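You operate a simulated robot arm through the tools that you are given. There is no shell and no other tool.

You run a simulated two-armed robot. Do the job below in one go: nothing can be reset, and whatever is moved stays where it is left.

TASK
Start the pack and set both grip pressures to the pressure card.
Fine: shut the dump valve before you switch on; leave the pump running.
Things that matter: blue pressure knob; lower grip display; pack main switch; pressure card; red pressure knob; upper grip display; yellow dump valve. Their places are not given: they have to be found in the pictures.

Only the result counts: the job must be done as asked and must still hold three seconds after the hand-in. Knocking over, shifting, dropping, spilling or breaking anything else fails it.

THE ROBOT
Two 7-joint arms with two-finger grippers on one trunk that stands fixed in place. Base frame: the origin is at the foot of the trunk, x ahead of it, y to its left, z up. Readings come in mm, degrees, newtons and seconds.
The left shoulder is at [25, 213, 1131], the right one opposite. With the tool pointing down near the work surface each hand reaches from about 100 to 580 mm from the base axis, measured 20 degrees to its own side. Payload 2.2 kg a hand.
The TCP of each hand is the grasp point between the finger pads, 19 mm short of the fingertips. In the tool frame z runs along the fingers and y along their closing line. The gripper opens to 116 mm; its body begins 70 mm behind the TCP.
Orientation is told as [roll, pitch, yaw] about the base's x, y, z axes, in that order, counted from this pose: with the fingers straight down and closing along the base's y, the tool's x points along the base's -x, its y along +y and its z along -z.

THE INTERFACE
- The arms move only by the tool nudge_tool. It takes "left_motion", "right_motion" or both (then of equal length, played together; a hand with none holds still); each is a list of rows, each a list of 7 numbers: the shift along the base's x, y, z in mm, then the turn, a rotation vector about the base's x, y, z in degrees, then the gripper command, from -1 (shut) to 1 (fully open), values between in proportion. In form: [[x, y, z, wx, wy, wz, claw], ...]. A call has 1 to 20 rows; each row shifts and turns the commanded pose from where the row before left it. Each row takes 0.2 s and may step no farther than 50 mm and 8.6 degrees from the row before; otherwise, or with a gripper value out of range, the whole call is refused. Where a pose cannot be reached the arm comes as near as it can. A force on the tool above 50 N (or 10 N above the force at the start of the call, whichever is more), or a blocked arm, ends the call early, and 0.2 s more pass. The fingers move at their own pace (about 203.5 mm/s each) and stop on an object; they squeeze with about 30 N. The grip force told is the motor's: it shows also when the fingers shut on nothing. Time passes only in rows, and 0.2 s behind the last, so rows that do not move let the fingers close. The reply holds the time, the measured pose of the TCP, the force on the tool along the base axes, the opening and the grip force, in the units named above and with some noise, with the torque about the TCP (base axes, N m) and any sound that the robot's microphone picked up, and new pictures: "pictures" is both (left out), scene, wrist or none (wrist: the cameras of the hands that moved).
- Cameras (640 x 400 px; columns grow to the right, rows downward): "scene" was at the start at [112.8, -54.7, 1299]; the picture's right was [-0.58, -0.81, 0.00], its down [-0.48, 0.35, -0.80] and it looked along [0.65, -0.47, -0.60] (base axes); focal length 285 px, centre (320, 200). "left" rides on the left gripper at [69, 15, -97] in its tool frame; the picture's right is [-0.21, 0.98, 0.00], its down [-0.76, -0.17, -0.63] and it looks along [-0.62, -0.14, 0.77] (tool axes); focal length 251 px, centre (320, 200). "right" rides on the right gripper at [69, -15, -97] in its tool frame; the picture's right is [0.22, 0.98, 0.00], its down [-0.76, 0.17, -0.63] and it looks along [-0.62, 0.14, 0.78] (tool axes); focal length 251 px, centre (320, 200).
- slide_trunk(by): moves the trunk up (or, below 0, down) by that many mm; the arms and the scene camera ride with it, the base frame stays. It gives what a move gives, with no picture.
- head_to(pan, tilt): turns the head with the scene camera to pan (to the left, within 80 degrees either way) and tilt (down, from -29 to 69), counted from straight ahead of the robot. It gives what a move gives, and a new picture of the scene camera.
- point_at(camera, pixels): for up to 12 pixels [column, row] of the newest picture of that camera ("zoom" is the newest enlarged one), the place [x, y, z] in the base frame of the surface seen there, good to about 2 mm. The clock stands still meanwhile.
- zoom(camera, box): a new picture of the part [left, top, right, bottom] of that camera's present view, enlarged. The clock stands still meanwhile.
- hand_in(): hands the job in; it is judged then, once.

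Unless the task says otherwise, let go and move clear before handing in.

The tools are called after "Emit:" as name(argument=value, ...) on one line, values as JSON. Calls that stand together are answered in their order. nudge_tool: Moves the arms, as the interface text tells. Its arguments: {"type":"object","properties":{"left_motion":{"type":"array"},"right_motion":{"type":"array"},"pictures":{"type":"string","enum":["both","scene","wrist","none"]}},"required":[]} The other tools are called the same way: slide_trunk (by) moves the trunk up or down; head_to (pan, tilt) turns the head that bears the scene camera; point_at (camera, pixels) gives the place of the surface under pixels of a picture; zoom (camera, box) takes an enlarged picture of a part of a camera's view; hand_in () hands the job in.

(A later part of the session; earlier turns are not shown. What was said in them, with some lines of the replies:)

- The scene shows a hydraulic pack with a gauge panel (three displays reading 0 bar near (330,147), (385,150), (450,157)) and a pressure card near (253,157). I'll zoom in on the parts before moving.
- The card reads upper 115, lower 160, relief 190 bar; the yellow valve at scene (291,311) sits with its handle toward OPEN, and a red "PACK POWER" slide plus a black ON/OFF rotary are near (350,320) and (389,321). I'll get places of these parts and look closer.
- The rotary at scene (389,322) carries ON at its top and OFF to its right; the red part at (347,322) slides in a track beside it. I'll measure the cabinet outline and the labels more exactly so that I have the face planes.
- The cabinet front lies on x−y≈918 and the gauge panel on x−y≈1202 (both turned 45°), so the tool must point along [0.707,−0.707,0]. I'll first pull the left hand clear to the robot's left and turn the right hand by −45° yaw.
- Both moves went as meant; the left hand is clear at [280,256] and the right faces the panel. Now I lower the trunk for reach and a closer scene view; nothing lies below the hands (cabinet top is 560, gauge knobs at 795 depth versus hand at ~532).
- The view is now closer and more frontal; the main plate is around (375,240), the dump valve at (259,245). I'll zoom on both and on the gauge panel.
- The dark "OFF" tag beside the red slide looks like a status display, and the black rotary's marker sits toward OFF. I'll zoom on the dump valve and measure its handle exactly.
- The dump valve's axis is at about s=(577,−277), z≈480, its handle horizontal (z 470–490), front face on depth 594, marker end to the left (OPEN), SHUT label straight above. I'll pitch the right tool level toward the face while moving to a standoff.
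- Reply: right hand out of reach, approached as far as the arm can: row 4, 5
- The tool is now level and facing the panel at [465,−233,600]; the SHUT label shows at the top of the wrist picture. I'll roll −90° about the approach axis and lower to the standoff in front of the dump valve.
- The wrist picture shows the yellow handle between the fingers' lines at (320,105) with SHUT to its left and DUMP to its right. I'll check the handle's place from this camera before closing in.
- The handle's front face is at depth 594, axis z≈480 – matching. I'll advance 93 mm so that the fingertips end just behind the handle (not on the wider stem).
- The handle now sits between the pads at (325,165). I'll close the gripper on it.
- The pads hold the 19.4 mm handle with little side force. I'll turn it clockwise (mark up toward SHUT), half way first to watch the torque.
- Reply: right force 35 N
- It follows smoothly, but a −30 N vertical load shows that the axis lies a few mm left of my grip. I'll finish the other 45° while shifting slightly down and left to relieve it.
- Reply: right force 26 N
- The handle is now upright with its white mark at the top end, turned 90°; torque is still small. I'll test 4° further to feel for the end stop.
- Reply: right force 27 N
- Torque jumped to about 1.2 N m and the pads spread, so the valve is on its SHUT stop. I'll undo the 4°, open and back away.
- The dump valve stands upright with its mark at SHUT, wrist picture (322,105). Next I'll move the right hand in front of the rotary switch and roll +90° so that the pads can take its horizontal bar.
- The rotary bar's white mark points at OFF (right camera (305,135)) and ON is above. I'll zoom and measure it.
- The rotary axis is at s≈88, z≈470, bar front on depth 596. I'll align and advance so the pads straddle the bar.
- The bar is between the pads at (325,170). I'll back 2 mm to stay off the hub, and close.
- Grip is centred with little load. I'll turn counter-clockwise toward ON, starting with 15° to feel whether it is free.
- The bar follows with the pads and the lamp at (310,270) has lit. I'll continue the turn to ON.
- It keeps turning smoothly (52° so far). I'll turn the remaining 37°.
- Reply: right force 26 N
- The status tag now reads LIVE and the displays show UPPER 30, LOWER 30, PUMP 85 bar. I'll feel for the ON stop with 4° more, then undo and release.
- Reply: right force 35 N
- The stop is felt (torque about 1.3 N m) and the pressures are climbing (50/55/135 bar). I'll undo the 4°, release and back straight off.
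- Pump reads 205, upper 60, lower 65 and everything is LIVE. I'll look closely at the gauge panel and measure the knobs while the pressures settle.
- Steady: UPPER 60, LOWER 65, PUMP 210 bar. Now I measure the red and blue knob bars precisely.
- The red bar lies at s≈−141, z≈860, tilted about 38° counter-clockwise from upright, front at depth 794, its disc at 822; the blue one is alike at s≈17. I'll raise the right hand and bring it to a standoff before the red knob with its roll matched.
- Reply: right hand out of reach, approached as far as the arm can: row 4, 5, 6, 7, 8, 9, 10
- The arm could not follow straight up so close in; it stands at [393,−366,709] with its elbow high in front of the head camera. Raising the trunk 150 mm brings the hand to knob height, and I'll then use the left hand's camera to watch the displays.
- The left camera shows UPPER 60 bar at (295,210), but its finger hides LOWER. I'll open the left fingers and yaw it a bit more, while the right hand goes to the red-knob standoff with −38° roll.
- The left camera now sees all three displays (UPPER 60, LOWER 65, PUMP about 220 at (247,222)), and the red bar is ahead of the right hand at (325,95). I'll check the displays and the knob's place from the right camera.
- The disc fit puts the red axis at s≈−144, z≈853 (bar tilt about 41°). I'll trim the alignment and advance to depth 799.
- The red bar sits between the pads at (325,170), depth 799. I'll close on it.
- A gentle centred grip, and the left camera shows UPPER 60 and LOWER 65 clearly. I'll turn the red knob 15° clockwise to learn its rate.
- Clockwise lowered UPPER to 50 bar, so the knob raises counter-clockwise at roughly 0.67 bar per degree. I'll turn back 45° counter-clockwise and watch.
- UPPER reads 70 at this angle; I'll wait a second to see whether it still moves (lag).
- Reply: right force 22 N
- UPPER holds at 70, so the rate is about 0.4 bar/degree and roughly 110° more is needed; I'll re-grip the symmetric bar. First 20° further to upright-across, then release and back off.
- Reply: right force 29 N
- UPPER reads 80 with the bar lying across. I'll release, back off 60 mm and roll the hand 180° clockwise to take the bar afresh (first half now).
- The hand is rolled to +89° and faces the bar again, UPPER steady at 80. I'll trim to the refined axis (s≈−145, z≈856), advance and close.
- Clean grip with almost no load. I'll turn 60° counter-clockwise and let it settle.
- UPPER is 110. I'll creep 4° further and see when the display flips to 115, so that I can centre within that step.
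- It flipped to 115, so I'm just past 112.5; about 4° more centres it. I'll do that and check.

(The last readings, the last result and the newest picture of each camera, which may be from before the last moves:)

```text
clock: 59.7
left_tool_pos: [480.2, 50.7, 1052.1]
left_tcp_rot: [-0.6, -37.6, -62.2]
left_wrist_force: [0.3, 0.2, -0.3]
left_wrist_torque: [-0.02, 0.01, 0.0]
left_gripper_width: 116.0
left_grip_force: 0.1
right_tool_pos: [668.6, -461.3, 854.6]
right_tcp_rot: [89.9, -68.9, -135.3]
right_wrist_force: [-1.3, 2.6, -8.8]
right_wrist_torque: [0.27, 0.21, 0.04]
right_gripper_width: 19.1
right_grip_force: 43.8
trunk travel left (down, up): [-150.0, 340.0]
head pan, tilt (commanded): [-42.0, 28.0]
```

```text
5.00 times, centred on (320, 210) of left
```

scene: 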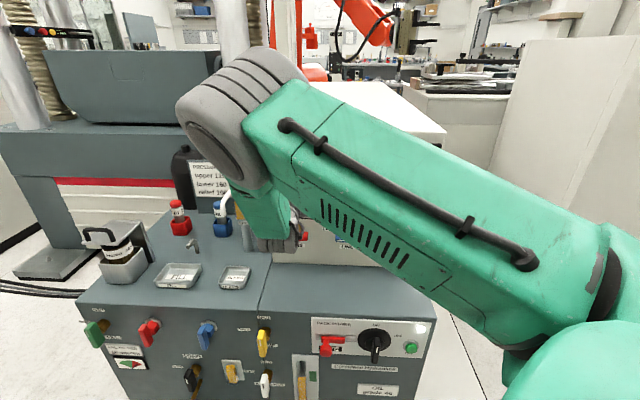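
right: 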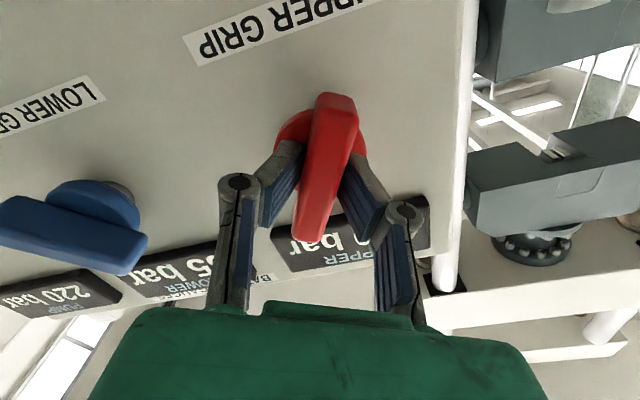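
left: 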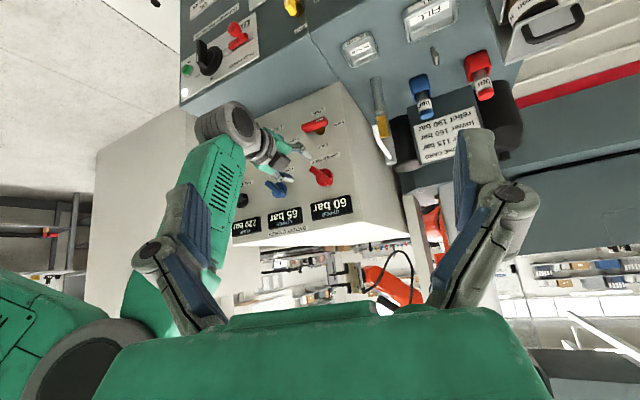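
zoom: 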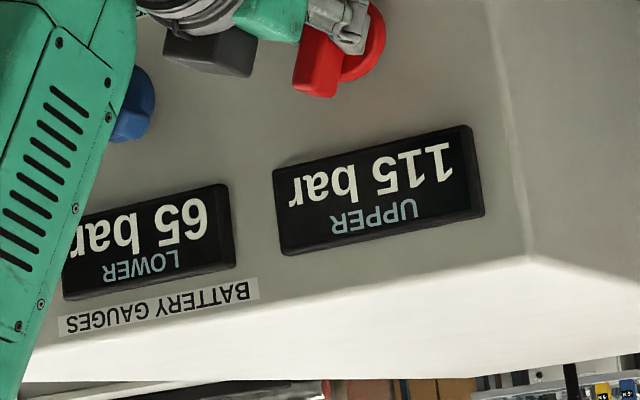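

UPPER stays at 115. I'll release the red knob, back off, and move over to the blue knob's standoff with the roll set to its bar (about −43°).

Emit:
nudge_tool(right_motion=[[0, 0, 0, 0, 0, 0, -0.3], [0, 0, 0, 0, 0, 0, 0], [-14, 14, 0, 0, 0, 0, 0], [-14, 14, 0, 0, 0, 0, 0], [-14, 14, 0, 0, 0, 0, 0], [-14, 14, 0, 0, 0, 0, 0], [-14, 14, 0, 0, 0, 0, 0], [-12.6, -12.6, 0, -5.02, 5.02, 0, 0], [-12.6, -12.6, 0, -5.02, 5.02, 0, 0], [-12.6, -12.6, 0, -5.02, 5.02, 0, 0], [-12.6, -12.6, 0, -5.02, 5.02, 0, 0], [-12.6, -12.6, 0, -5.02, 5.02, 0, 0], [-12.6, -12.6, 0, -5.02, 5.02, 0, 0], [-12.6, -12.6, 0, -5.02, 5.02, 0, 0], [-12.6, -12.6, 0, -5.02, 5.02, 0, 0], [-12.6, -12.6, 0, -5.02, 5.02, 0, 0]], pictures="both")

Emit:
zoom(camera="left", box=[220, 110, 370, 250])

```text
clock: 63.1
left_tool_pos: [481.2, 52.2, 1053.1]
left_tcp_rot: [-0.7, -37.6, -62.3]
left_wrist_force: [0.3, -0.1, 0.4]
left_wrist_torque: [-0.01, 0.0, -0.02]
left_gripper_width: 116.3
left_grip_force: 0.0
right_tool_pos: [485.0, -506.1, 855.7]
right_tcp_rot: [-90.4, -47.0, 45.4]
right_wrist_force: [0.2, -0.8, -0.7]
right_wrist_torque: [0.0, 0.0, -0.01]
right_gripper_width: 57.8
right_grip_force: 0.0
trunk travel left (down, up): [-150.0, 340.0]
head pan, tilt (commanded): [-42.0, 28.0]
```

scene: 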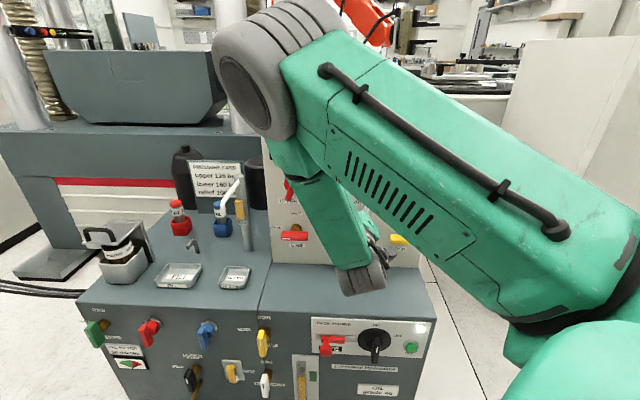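
right: 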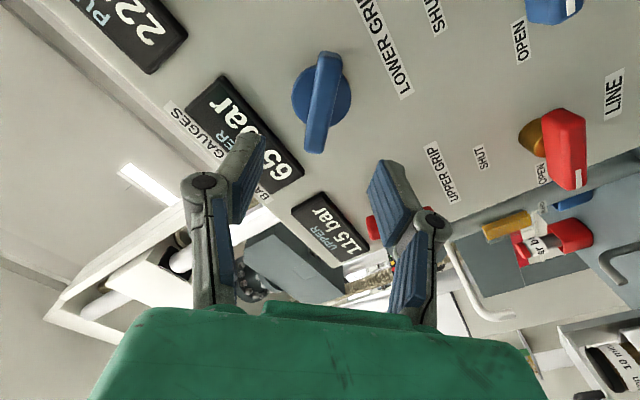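

```text
2.86 times, centred on (295, 180) of left
```

zoom: 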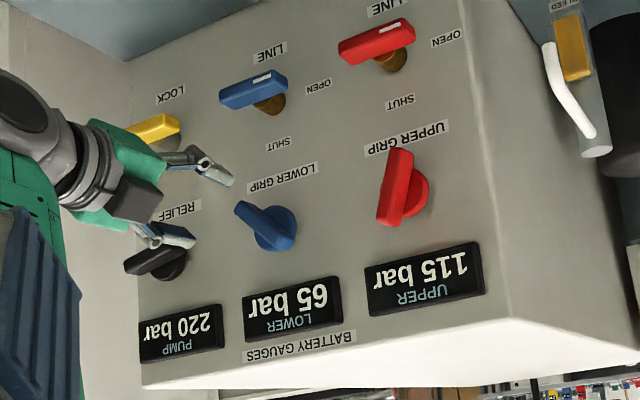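

UPPER holds 115 after release. The blue bar is ahead at (322,100); I'll fit its disc for the axis.

Emit:
zoom(camera="right", box=[252, 32, 392, 172])

```text
2.86 times, centred on (322, 102) of right
```

zoom: 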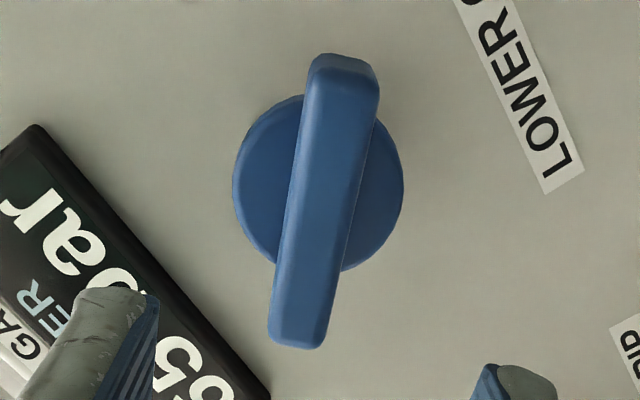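

Emit:
point_at(camera="zoom", pixels=[[240, 180], [397, 180], [268, 115], [392, 145], [252, 235], [270, 255], [355, 258], [380, 230], [348, 70], [297, 338], [325, 200], [286, 103]])

```text
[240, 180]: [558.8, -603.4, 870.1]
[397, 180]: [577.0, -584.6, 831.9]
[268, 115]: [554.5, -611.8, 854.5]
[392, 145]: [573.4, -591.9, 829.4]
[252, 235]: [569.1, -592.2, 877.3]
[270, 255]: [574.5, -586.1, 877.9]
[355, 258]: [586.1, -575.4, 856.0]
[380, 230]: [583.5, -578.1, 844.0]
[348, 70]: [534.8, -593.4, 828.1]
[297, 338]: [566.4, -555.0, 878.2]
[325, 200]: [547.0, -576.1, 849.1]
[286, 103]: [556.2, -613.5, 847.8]
```

The blue axis comes out at s≈15, z≈856, and the hand is already on that line. I'll advance 98 mm and close on the bar.

Emit:
nudge_tool(right_motion=[[9.9, -9.9, 0, 0, 0, 0, 0], [9.9, -9.9, 0, 0, 0, 0, 0], [9.9, -9.9, 0, 0, 0, 0, 0], [9.9, -9.9, 0, 0, 0, 0, 0], [9.9, -9.9, 0, 0, 0, 0, 0], [9.9, -9.9, 0, 0, 0, 0, 0], [9.9, -9.9, 0, 0, 0, 0, 0], [0, 0, 0, 0, 0, 0, 0]], pictures="wrist")

```text
clock: 64.9
left_tool_pos: [480.0, 51.8, 1052.7]
left_tcp_rot: [-0.6, -37.6, -62.4]
left_wrist_force: [0.5, -0.1, -0.4]
left_wrist_torque: [0.01, 0.02, -0.01]
left_gripper_width: 116.0
left_grip_force: 0.1
right_tool_pos: [553.5, -574.1, 856.6]
right_tcp_rot: [-90.3, -47.0, 45.4]
right_wrist_force: [0.3, -0.5, 0.6]
right_wrist_torque: [0.0, 0.0, -0.02]
right_gripper_width: 58.0
right_grip_force: 0.1
trunk travel left (down, up): [-150.0, 340.0]
head pan, tilt (commanded): [-42.0, 28.0]
```

right: 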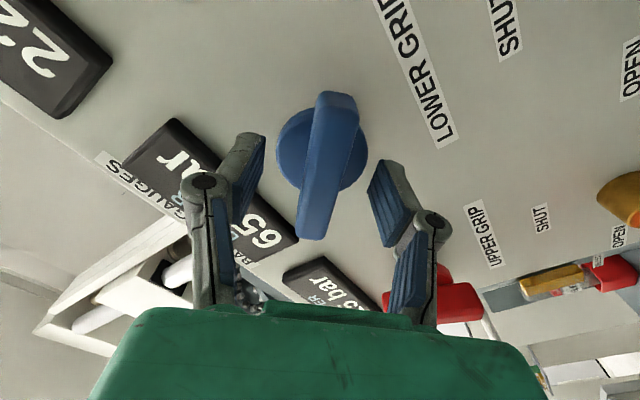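

The blue bar lies between the pads at (325,165). Closing.

Emit:
nudge_tool(right_motion=[[0.7, -0.7, 0, 0, 0, 0, -0.3], [0, 0, 0, 0, 0, 0, -0.6], [0, 0, 0, 0, 0, 0, -1], [0, 0, 0, 0, 0, 0, -1]], pictures="wrist")

Emit:
zoom(camera="left", box=[220, 110, 370, 250])

```text
clock: 65.9
left_tool_pos: [480.8, 52.9, 1052.0]
left_tcp_rot: [-0.7, -37.6, -62.2]
left_wrist_force: [-0.2, 0.1, -0.1]
left_wrist_torque: [0.03, -0.02, -0.01]
left_gripper_width: 116.1
left_grip_force: 0.1
right_tool_pos: [555.1, -575.1, 855.3]
right_tcp_rot: [-90.2, -47.1, 45.2]
right_wrist_force: [3.4, 1.2, -2.9]
right_wrist_torque: [-0.05, -0.1, 0.24]
right_gripper_width: 19.0
right_grip_force: 43.8
trunk travel left (down, up): [-150.0, 340.0]
head pan, tilt (commanded): [-42.0, 28.0]
```

right: 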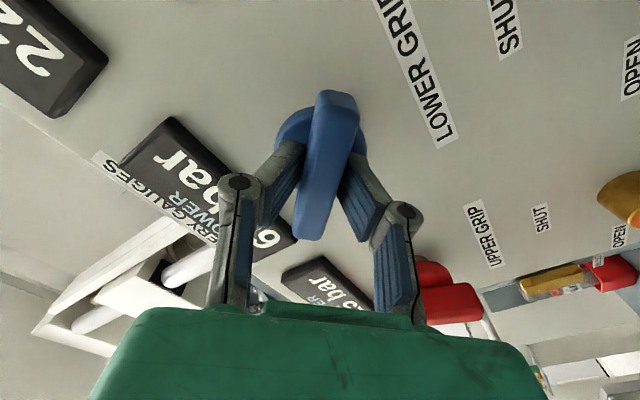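

```text
2.86 times, centred on (295, 180) of left
```

zoom: 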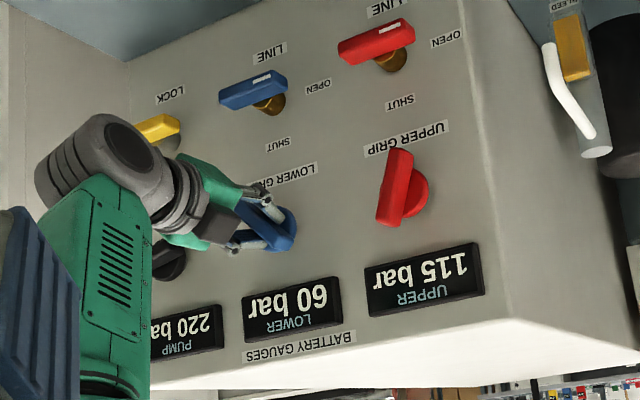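

The grip nudged LOWER to 60 (edge of rounding). I'll turn the blue knob 45° counter-clockwise.

Emit:
nudge_tool(right_motion=[[0, 0, 0, -5.303, 5.303, 0, -1], [0, 0, 0, -5.303, 5.303, 0, -1], [0, 0, 0, -5.303, 5.303, 0, -1], [0, 0, 0, -5.303, 5.303, 0, -1], [0, 0, 0, -5.303, 5.303, 0, -1], [0, 0, 0, -5.303, 5.303, 0, -1], [0, 0, 0, 0, 0, 0, -1], [0, 0, 0, 0, 0, 0, -1], [0, 0, 0, 0, 0, 0, -1], [0, 0, 0, 0, 0, 0, -1]], pictures="wrist")

Emit:
zoom(camera="left", box=[220, 110, 370, 250])

```text
clock: 68.1
left_tool_pos: [479.8, 51.7, 1052.8]
left_tcp_rot: [-0.8, -37.7, -62.3]
left_wrist_force: [-0.3, -0.1, -0.8]
left_wrist_torque: [-0.04, 0.0, -0.01]
left_gripper_width: 115.9
left_grip_force: 0.1
right_tool_pos: [553.9, -575.1, 855.6]
right_tcp_rot: [-90.0, -2.1, 45.2]
right_wrist_force: [0.3, 8.1, -10.0]
right_wrist_torque: [0.12, 0.12, -0.51]
right_gripper_width: 18.9
right_grip_force: 43.9
trunk travel left (down, up): [-150.0, 340.0]
head pan, tilt (commanded): [-42.0, 28.0]
```

right: 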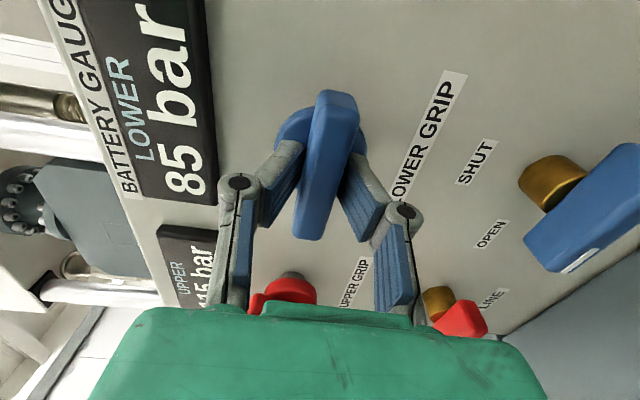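

```text
2.86 times, centred on (295, 180) of left
```

zoom: 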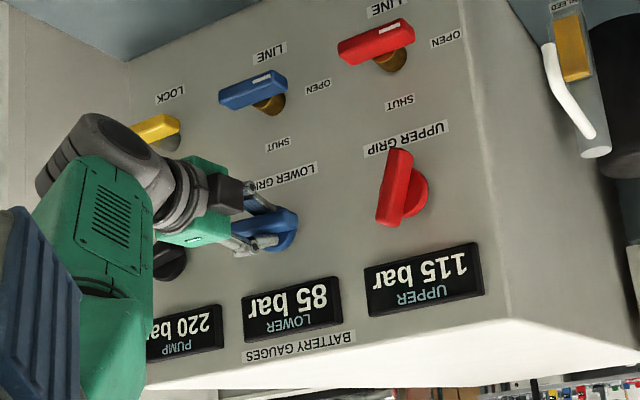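

LOWER went to 85 (about 0.5 bar/degree), UPPER still 115. About 150° more is needed; I'll release, back off and roll the hand 180° for a fresh grip.

Emit:
nudge_tool(right_motion=[[0, 0, 0, 0, 0, 0, -0.3], [0, 0, 0, 0, 0, 0, 0], [-10.6, 10.6, 0, 0, 0, 0, 0], [-10.6, 10.6, 0, 0, 0, 0, 0], [-10.6, 10.6, 0, 0, 0, 0, 0], [-10.6, 10.6, 0, 0, 0, 0, 0], [0, 0, 0, 5.303, -5.303, 0, 0], [0, 0, 0, 5.303, -5.303, 0, 0], [0, 0, 0, 5.303, -5.303, 0, 0], [0, 0, 0, 5.303, -5.303, 0, 0], [0, 0, 0, 5.303, -5.303, 0, 0], [0, 0, 0, 5.303, -5.303, 0, 0], [0, 0, 0, 5.303, -5.303, 0, 0], [0, 0, 0, 5.303, -5.303, 0, 0], [0, 0, 0, 5.303, -5.303, 0, 0], [0, 0, 0, 5.303, -5.303, 0, 0], [0, 0, 0, 5.303, -5.303, 0, 0], [0, 0, 0, 5.303, -5.303, 0, 0]], pictures="wrist")

Emit:
nudge_tool(right_motion=[[0, 0, 0, 5.303, -5.303, 0, 0], [0, 0, 0, 5.303, -5.303, 0, 0], [0, 0, 0, 5.303, -5.303, 0, 0], [0, 0, 0, 5.303, -5.303, 0, 0], [0, 0, 0, 5.303, -5.303, 0, 0], [0, 0, 0, 5.303, -5.303, 0, 0], [0, 0, 0, 5.303, -5.303, 0, 0], [0, 0, 0, 5.303, -5.303, 0, 0], [0, 0, 0, 5.303, -5.303, 0, 0], [0, 0, 0, 5.303, -5.303, 0, 0], [0, 0, 0, 5.303, -5.303, 0, 0], [0, 0, 0, 5.303, -5.303, 0, 0]], pictures="wrist")

Emit:
zoom(camera="left", box=[220, 110, 370, 250])

```text
clock: 71.9
left_tool_pos: [480.9, 51.7, 1053.2]
left_tcp_rot: [-0.7, -37.7, -62.3]
left_wrist_force: [-0.4, -0.7, 0.0]
left_wrist_torque: [-0.02, 0.0, 0.01]
left_gripper_width: 116.0
left_grip_force: 0.0
right_tool_pos: [511.0, -532.8, 856.0]
right_tcp_rot: [93.9, -87.9, -139.2]
right_wrist_force: [0.0, -0.3, 0.2]
right_wrist_torque: [0.01, -0.01, -0.01]
right_gripper_width: 58.0
right_grip_force: 0.1
trunk travel left (down, up): [-150.0, 340.0]
head pan, tilt (commanded): [-42.0, 28.0]
```

right: 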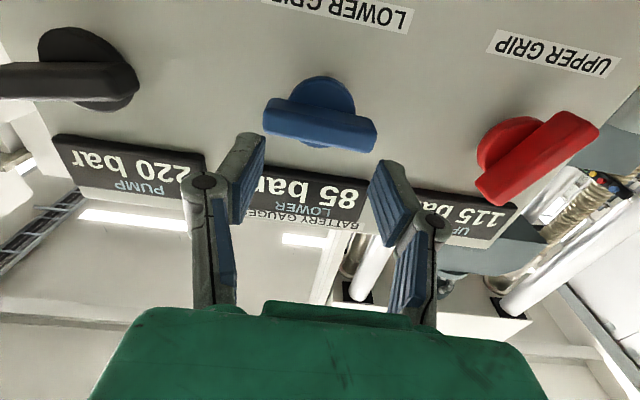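

```text
clock: 74.5
left_tool_pos: [479.7, 50.0, 1052.4]
left_tcp_rot: [-0.6, -37.6, -62.3]
left_wrist_force: [-0.2, -0.4, 1.0]
left_wrist_torque: [-0.01, -0.01, 0.02]
left_gripper_width: 115.9
left_grip_force: 0.1
right_tool_pos: [511.0, -533.6, 854.4]
right_tcp_rot: [89.7, 2.3, -135.2]
right_wrist_force: [0.2, -0.1, 0.3]
right_wrist_torque: [-0.03, 0.03, 0.02]
right_gripper_width: 57.9
right_grip_force: 0.1
trunk travel left (down, up): [-150.0, 340.0]
head pan, tilt (commanded): [-42.0, 28.0]
```

right: 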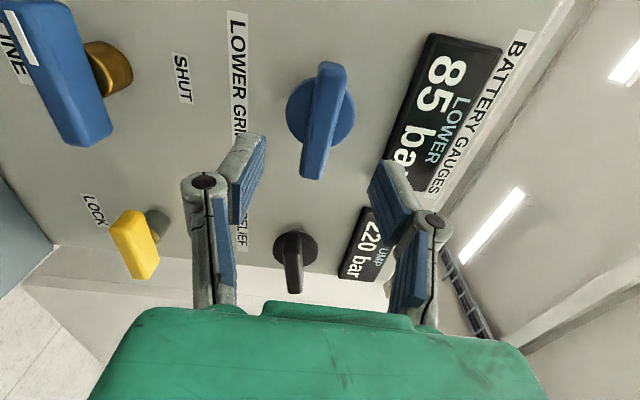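

```text
2.86 times, centred on (295, 180) of left
```

zoom: 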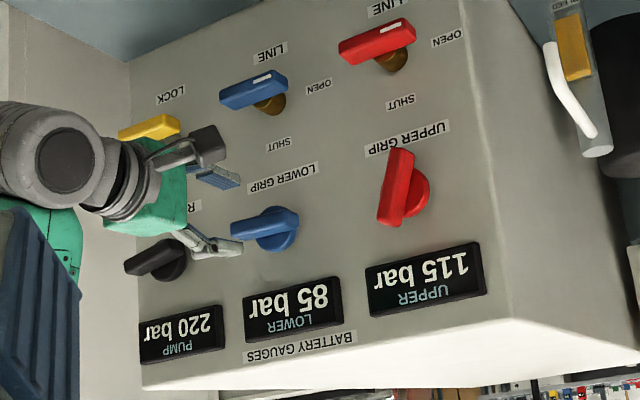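

Aligned with the blue bar again (LOWER 85, UPPER 115). Advance 60 mm and close.

Emit:
nudge_tool(right_motion=[[0.7, 0.7, 0.6, 0, 0, 0, 0], [8.55, -8.55, 0, 0, 0, 0, 0], [8.55, -8.55, 0, 0, 0, 0, 0], [8.55, -8.55, 0, 0, 0, 0, 0], [8.55, -8.55, 0, 0, 0, 0, 0], [8.55, -8.55, 0, 0, 0, 0, 0], [0, 0, 0, 0, 0, 0, -0.3], [0, 0, 0, 0, 0, 0, -0.6], [0, 0, 0, 0, 0, 0, -1], [0, 0, 0, 0, 0, 0, -1]], pictures="wrist")

```text
clock: 76.7
left_tool_pos: [481.2, 50.6, 1052.4]
left_tcp_rot: [-0.6, -37.6, -62.4]
left_wrist_force: [-0.2, 0.4, 0.5]
left_wrist_torque: [0.02, 0.01, 0.0]
left_gripper_width: 115.9
left_grip_force: 0.2
right_tool_pos: [555.2, -576.6, 855.3]
right_tcp_rot: [89.5, 2.0, -135.3]
right_wrist_force: [-2.8, 2.6, -8.2]
right_wrist_torque: [0.09, 0.09, 0.33]
right_gripper_width: 18.8
right_grip_force: 43.6
trunk travel left (down, up): [-150.0, 340.0]
head pan, tilt (commanded): [-42.0, 28.0]
```

right: 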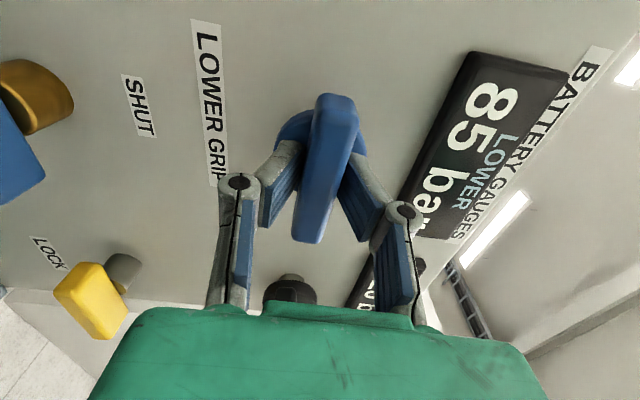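

Good grip. I'll turn 120° counter-clockwise and let it settle; expect around 145.

Emit:
nudge_tool(right_motion=[[0, 0, 0, -5.303, 5.303, 0, -1], [0, 0, 0, -5.303, 5.303, 0, -1], [0, 0, 0, -5.303, 5.303, 0, -1], [0, 0, 0, -5.303, 5.303, 0, -1], [0, 0, 0, -5.303, 5.303, 0, -1], [0, 0, 0, -5.303, 5.303, 0, -1], [0, 0, 0, -5.303, 5.303, 0, -1], [0, 0, 0, -5.303, 5.303, 0, -1], [0, 0, 0, -5.303, 5.303, 0, -1], [0, 0, 0, -5.303, 5.303, 0, -1], [0, 0, 0, -5.303, 5.303, 0, -1], [0, 0, 0, -5.303, 5.303, 0, -1], [0, 0, 0, -5.303, 5.303, 0, -1], [0, 0, 0, -5.303, 5.303, 0, -1], [0, 0, 0, -5.303, 5.303, 0, -1], [0, 0, 0, -5.303, 5.303, 0, -1], [0, 0, 0, 0, 0, 0, -1], [0, 0, 0, 0, 0, 0, -1], [0, 0, 0, 0, 0, 0, -1], [0, 0, 0, 0, 0, 0, -1]], pictures="wrist")

Emit:
zoom(camera="left", box=[220, 110, 370, 250])

```text
clock: 80.9
left_tool_pos: [480.8, 49.9, 1051.8]
left_tcp_rot: [-0.6, -37.6, -62.2]
left_wrist_force: [-0.3, 0.6, 0.1]
left_wrist_torque: [-0.03, -0.04, 0.0]
left_gripper_width: 116.2
left_grip_force: 0.0
right_tool_pos: [554.1, -575.6, 854.0]
right_tcp_rot: [-90.2, -62.2, 45.1]
right_wrist_force: [-14.0, 2.6, -17.9]
right_wrist_torque: [0.3, 0.35, -0.21]
right_gripper_width: 19.1
right_grip_force: 44.4
trunk travel left (down, up): [-150.0, 340.0]
head pan, tilt (commanded): [-42.0, 28.0]
```

right: 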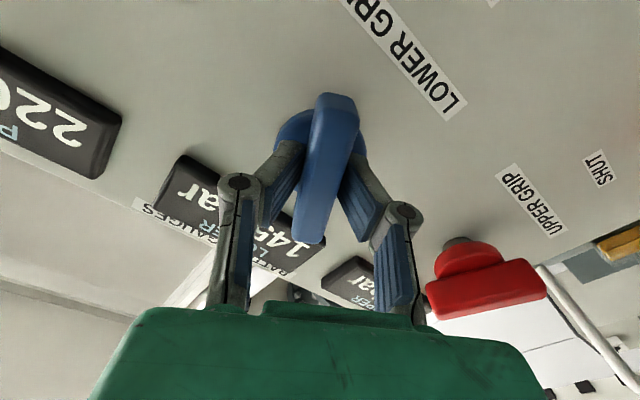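

```text
2.86 times, centred on (295, 180) of left
```

zoom: 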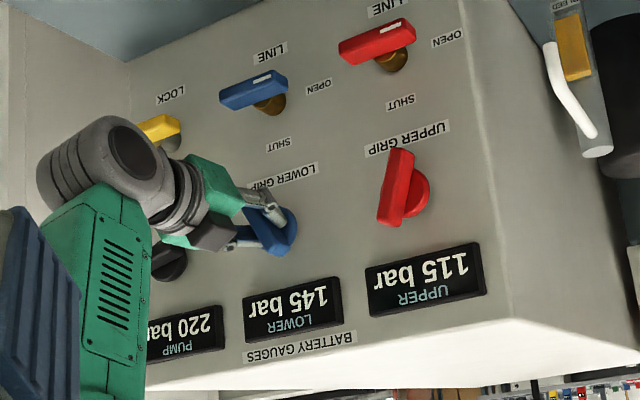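

LOWER is 145 as expected, UPPER 115. I'll turn 24° more and read again.

Emit:
nudge_tool(right_motion=[[0, 0, 0, -5.66, 5.66, 0, -1], [0, 0, 0, -5.66, 5.66, 0, -1], [0, 0, 0, -5.66, 5.66, 0, -1], [0, 0, 0, 0, 0, 0, -1], [0, 0, 0, 0, 0, 0, -1], [0, 0, 0, 0, 0, 0, -1], [0, 0, 0, 0, 0, 0, -1]], pictures="none")

Emit:
zoom(camera="left", box=[220, 110, 370, 250])

```text
clock: 82.5
left_tool_pos: [479.7, 50.4, 1053.2]
left_tcp_rot: [-0.5, -37.6, -62.4]
left_wrist_force: [0.4, -0.2, -0.2]
left_wrist_torque: [0.03, 0.03, -0.02]
left_gripper_width: 116.1
left_grip_force: 0.0
right_tool_pos: [554.4, -575.9, 855.5]
right_tcp_rot: [-90.0, -38.1, 45.1]
right_wrist_force: [-13.5, 5.1, -17.1]
right_wrist_torque: [0.3, 0.27, -0.22]
right_gripper_width: 18.9
right_grip_force: 43.8
trunk travel left (down, up): [-150.0, 340.0]
head pan, tilt (commanded): [-42.0, 28.0]
```

```text
2.86 times, centred on (295, 180) of left
```

zoom: 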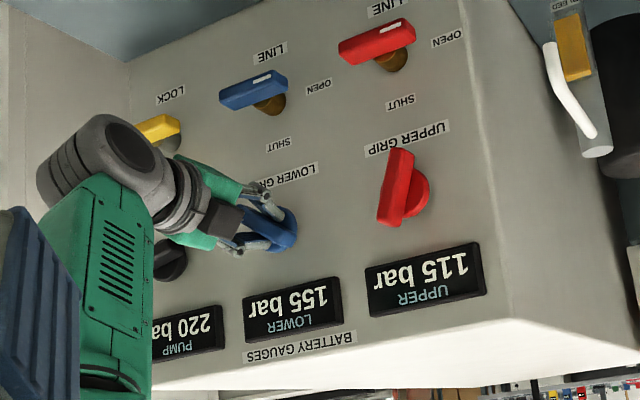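

LOWER 155; I'll creep 3° to find the flip to 160.

Emit:
nudge_tool(right_motion=[[0, 0, 0, -2.12, 2.12, 0, -1], [0, 0, 0, 0, 0, 0, -1], [0, 0, 0, 0, 0, 0, -1], [0, 0, 0, 0, 0, 0, -1]], pictures="none")

Emit:
zoom(camera="left", box=[220, 110, 370, 250])

```text
clock: 83.5
left_tool_pos: [480.1, 50.2, 1053.6]
left_tcp_rot: [-0.6, -37.6, -62.3]
left_wrist_force: [-0.1, 0.3, 0.0]
left_wrist_torque: [-0.05, -0.02, 0.01]
left_gripper_width: 115.8
left_grip_force: 0.1
right_tool_pos: [555.2, -577.1, 854.7]
right_tcp_rot: [-90.0, -35.0, 45.1]
right_wrist_force: [-11.3, 4.2, -16.0]
right_wrist_torque: [0.43, 0.41, -0.51]
right_gripper_width: 19.4
right_grip_force: 44.3
trunk travel left (down, up): [-150.0, 340.0]
head pan, tilt (commanded): [-42.0, 28.0]
```

```text
2.86 times, centred on (295, 180) of left
```

zoom: 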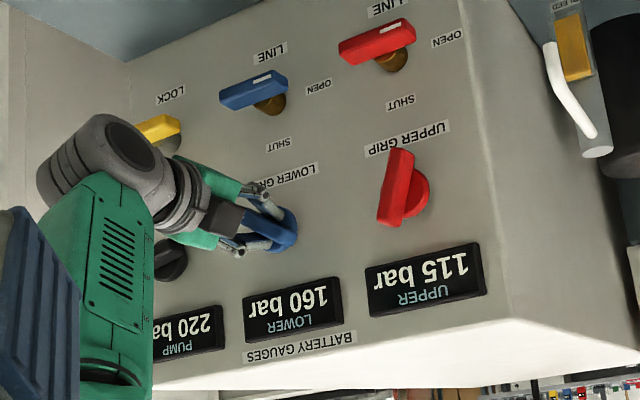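

LOWER flipped to 160, so it is just over 157.5; 4° more centres it.

Emit:
nudge_tool(right_motion=[[0, 0, 0, -2.83, 2.83, 0, -1], [0, 0, 0, 0, 0, 0, -1], [0, 0, 0, 0, 0, 0, -1], [0, 0, 0, 0, 0, 0, -1], [0, 0, 0, 0, 0, 0, -1]], pictures="none")

Emit:
zoom(camera="left", box=[220, 110, 370, 250])

```text
clock: 84.7
left_tool_pos: [481.0, 50.6, 1053.5]
left_tcp_rot: [-0.6, -37.6, -62.3]
left_wrist_force: [0.7, 0.1, 0.0]
left_wrist_torque: [-0.01, -0.01, 0.0]
left_gripper_width: 116.0
left_grip_force: 0.0
right_tool_pos: [555.3, -576.3, 854.2]
right_tcp_rot: [-90.1, -31.2, 45.0]
right_wrist_force: [-10.4, 4.2, -16.2]
right_wrist_torque: [0.23, 0.26, -0.2]
right_gripper_width: 19.0
right_grip_force: 44.8
trunk travel left (down, up): [-150.0, 340.0]
head pan, tilt (commanded): [-42.0, 28.0]
```

```text
2.86 times, centred on (295, 180) of left
```

zoom: 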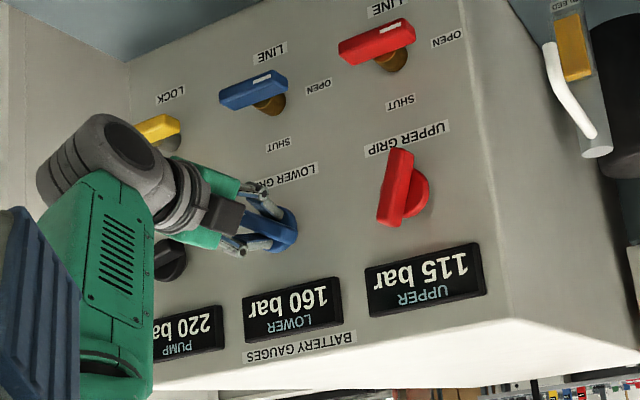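

UPPER 115 and LOWER 160 as the card asks. I'll ease the small side load, open the fingers and back straight off.

Emit:
nudge_tool(right_motion=[[0, 0, -1.2, 0, 0, 0, -1], [0, 0, 0, 0, 0, 0, -0.4], [0, 0, 0, 0, 0, 0, 0], [-14, 14, 0, 0, 0, 0, 0], [-14, 14, 0, 0, 0, 0, 0], [-14, 14, 0, 0, 0, 0, 0], [-14, 14, 0, 0, 0, 0, 0], [-14, 14, 0, 0, 0, 0, 0], [-14, 14, 0, 0, 0, 0, 0], [-14, 14, 0, 0, 0, 0, 0], [-14, 14, 0, 0, 0, 0, 0]], pictures="both")

Emit:
zoom(camera="left", box=[220, 110, 370, 250])

```text
clock: 87.1
left_tool_pos: [479.9, 53.1, 1053.1]
left_tcp_rot: [-0.6, -37.7, -62.2]
left_wrist_force: [0.5, -0.6, -0.4]
left_wrist_torque: [-0.04, -0.01, 0.01]
left_gripper_width: 116.0
left_grip_force: 0.1
right_tool_pos: [442.0, -463.5, 855.5]
right_tcp_rot: [-90.1, -31.0, 45.0]
right_wrist_force: [-0.3, 0.9, -0.4]
right_wrist_torque: [0.04, 0.01, 0.0]
right_gripper_width: 57.9
right_grip_force: 0.1
trunk travel left (down, up): [-150.0, 340.0]
head pan, tilt (commanded): [-42.0, 28.0]
```

scene: 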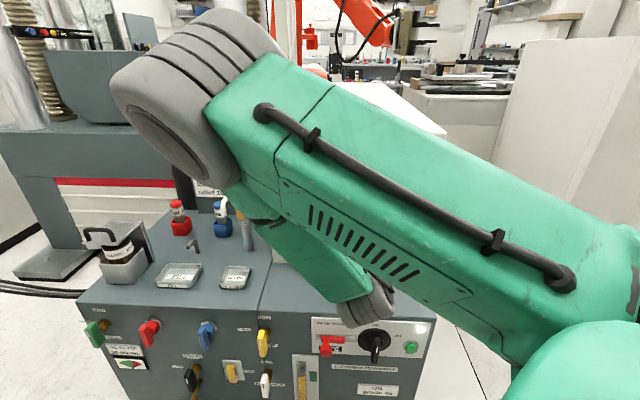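
right: 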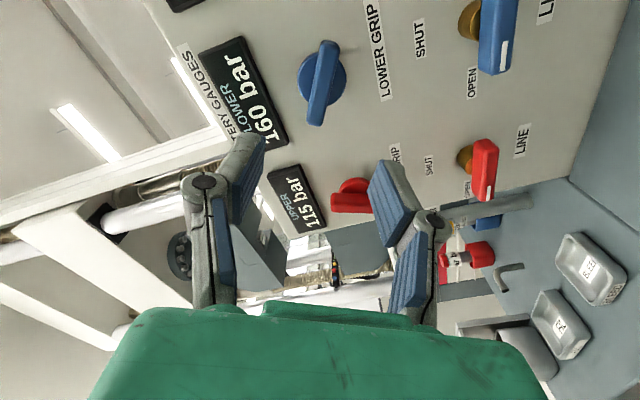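

```text
2.86 times, centred on (295, 180) of left
```

zoom: 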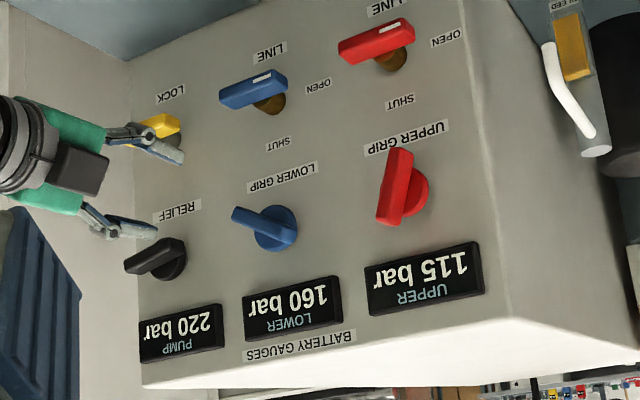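

Displays read UPPER 115, LOWER 160, PUMP 220 with the hand clear. I'll wait 3 s holding still, then recheck the displays, the power plate and the dump valve.

Emit:
nudge_tool(right_motion=[[-14, 14, 0, 0, 0, 0, 0], [0, 0, 0, 0, 0, 0, 0], [0, 0, 0, 0, 0, 0, 0], [0, 0, 0, 0, 0, 0, 0], [0, 0, 0, 0, 0, 0, 0], [0, 0, 0, 0, 0, 0, 0], [0, 0, 0, 0, 0, 0, 0], [0, 0, 0, 0, 0, 0, 0], [0, 0, 0, 0, 0, 0, 0], [0, 0, 0, 0, 0, 0, 0], [0, 0, 0, 0, 0, 0, 0], [0, 0, 0, 0, 0, 0, 0], [0, 0, 0, 0, 0, 0, 0], [0, 0, 0, 0, 0, 0, 0], [0, 0, 0, 0, 0, 0, 0], [0, 0, 0, 0, 0, 0, 0]], pictures="both")

Emit:
zoom(camera="left", box=[220, 110, 370, 250])

Emit:
zoom(camera="left", box=[170, 0, 320, 110])

Emit:
zoom(camera="scene", box=[230, 300, 440, 400])

```text
clock: 90.5
left_tool_pos: [481.2, 52.9, 1052.8]
left_tcp_rot: [-0.7, -37.8, -62.2]
left_wrist_force: [0.2, -0.4, -0.5]
left_wrist_torque: [0.01, 0.01, -0.01]
left_gripper_width: 115.9
left_grip_force: 0.1
right_tool_pos: [428.7, -451.0, 855.4]
right_tcp_rot: [-90.2, -31.0, 44.9]
right_wrist_force: [0.1, -0.3, 0.2]
right_wrist_torque: [-0.03, -0.01, 0.01]
right_gripper_width: 58.2
right_grip_force: 0.2
trunk travel left (down, up): [-150.0, 340.0]
head pan, tilt (commanded): [-42.0, 28.0]
```

scene: 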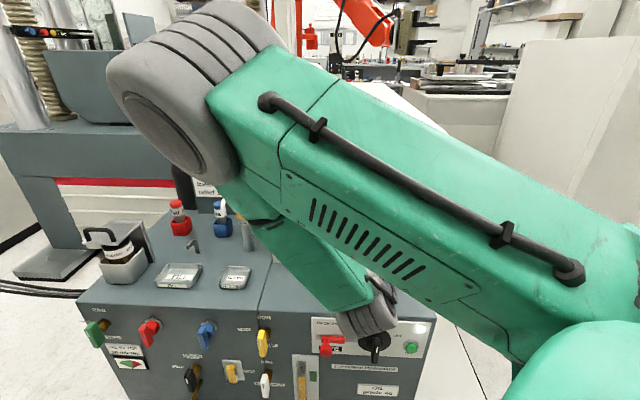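
right: 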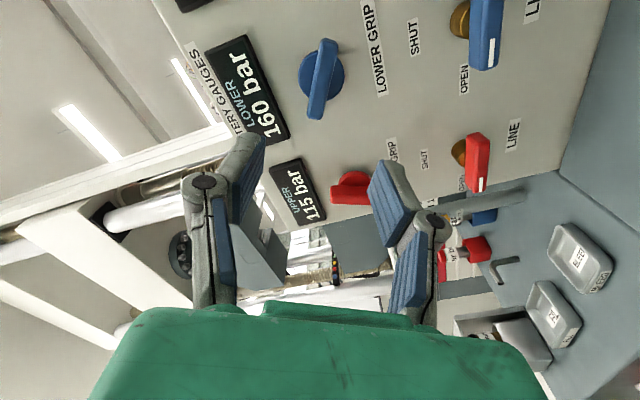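

```text
2.86 times, centred on (295, 180) of left
```

zoom: 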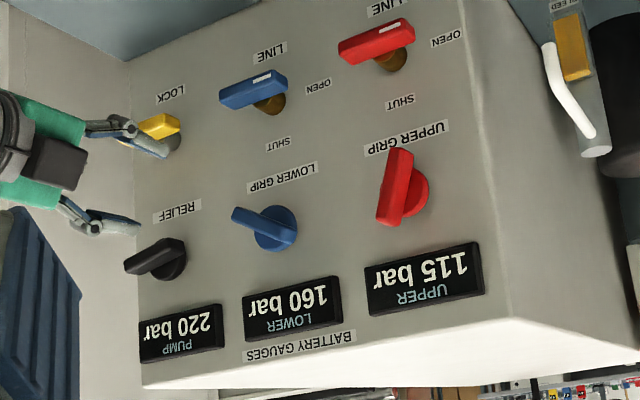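

```text
3.64 times, centred on (245, 55) of left
```

zoom: 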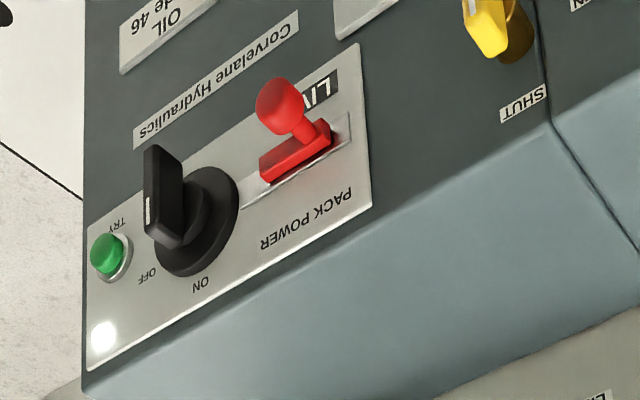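

```text
3.05 times, centred on (335, 350) of scene
```

zoom: 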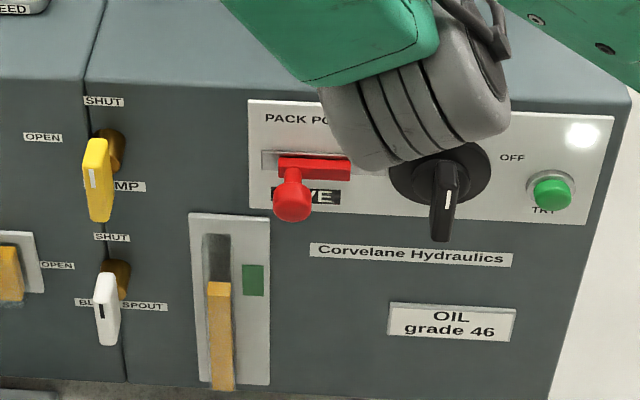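

After 3.4 s more the displays still read UPPER 115, LOWER 160, PUMP 220. The plate shows LIVE with its lamp lit, the rotary at ON and the yellow dump valve at SHUT, and both hands are clear with no load. I'll hand in.

Emit:
hand_in()

```text
The job is handed in.
```

The pack is running and both grip pressures match the card: upper at 115 bar and lower at 160 bar. I've handed the job in.

- **Order:** I shut the yellow dump valve to its stop first, then turned the main switch to ON. The status tag changed to LIVE and the lamp lit.
- **Pressures:** I set the red knob until the upper display read 115, and the blue knob until the lower read 160. Both readings were unchanged after more than 3 seconds with the hands clear.
- **Pump:** It was left running, and its display held at 220 bar.
- **Relief:** The card also lists relief at 190 bar. You asked only for the grip pressures, so I left the relief knob alone.

I touched only the dump valve, the main switch and the two pressure knobs. Both hands were clear of the pack at hand-in.
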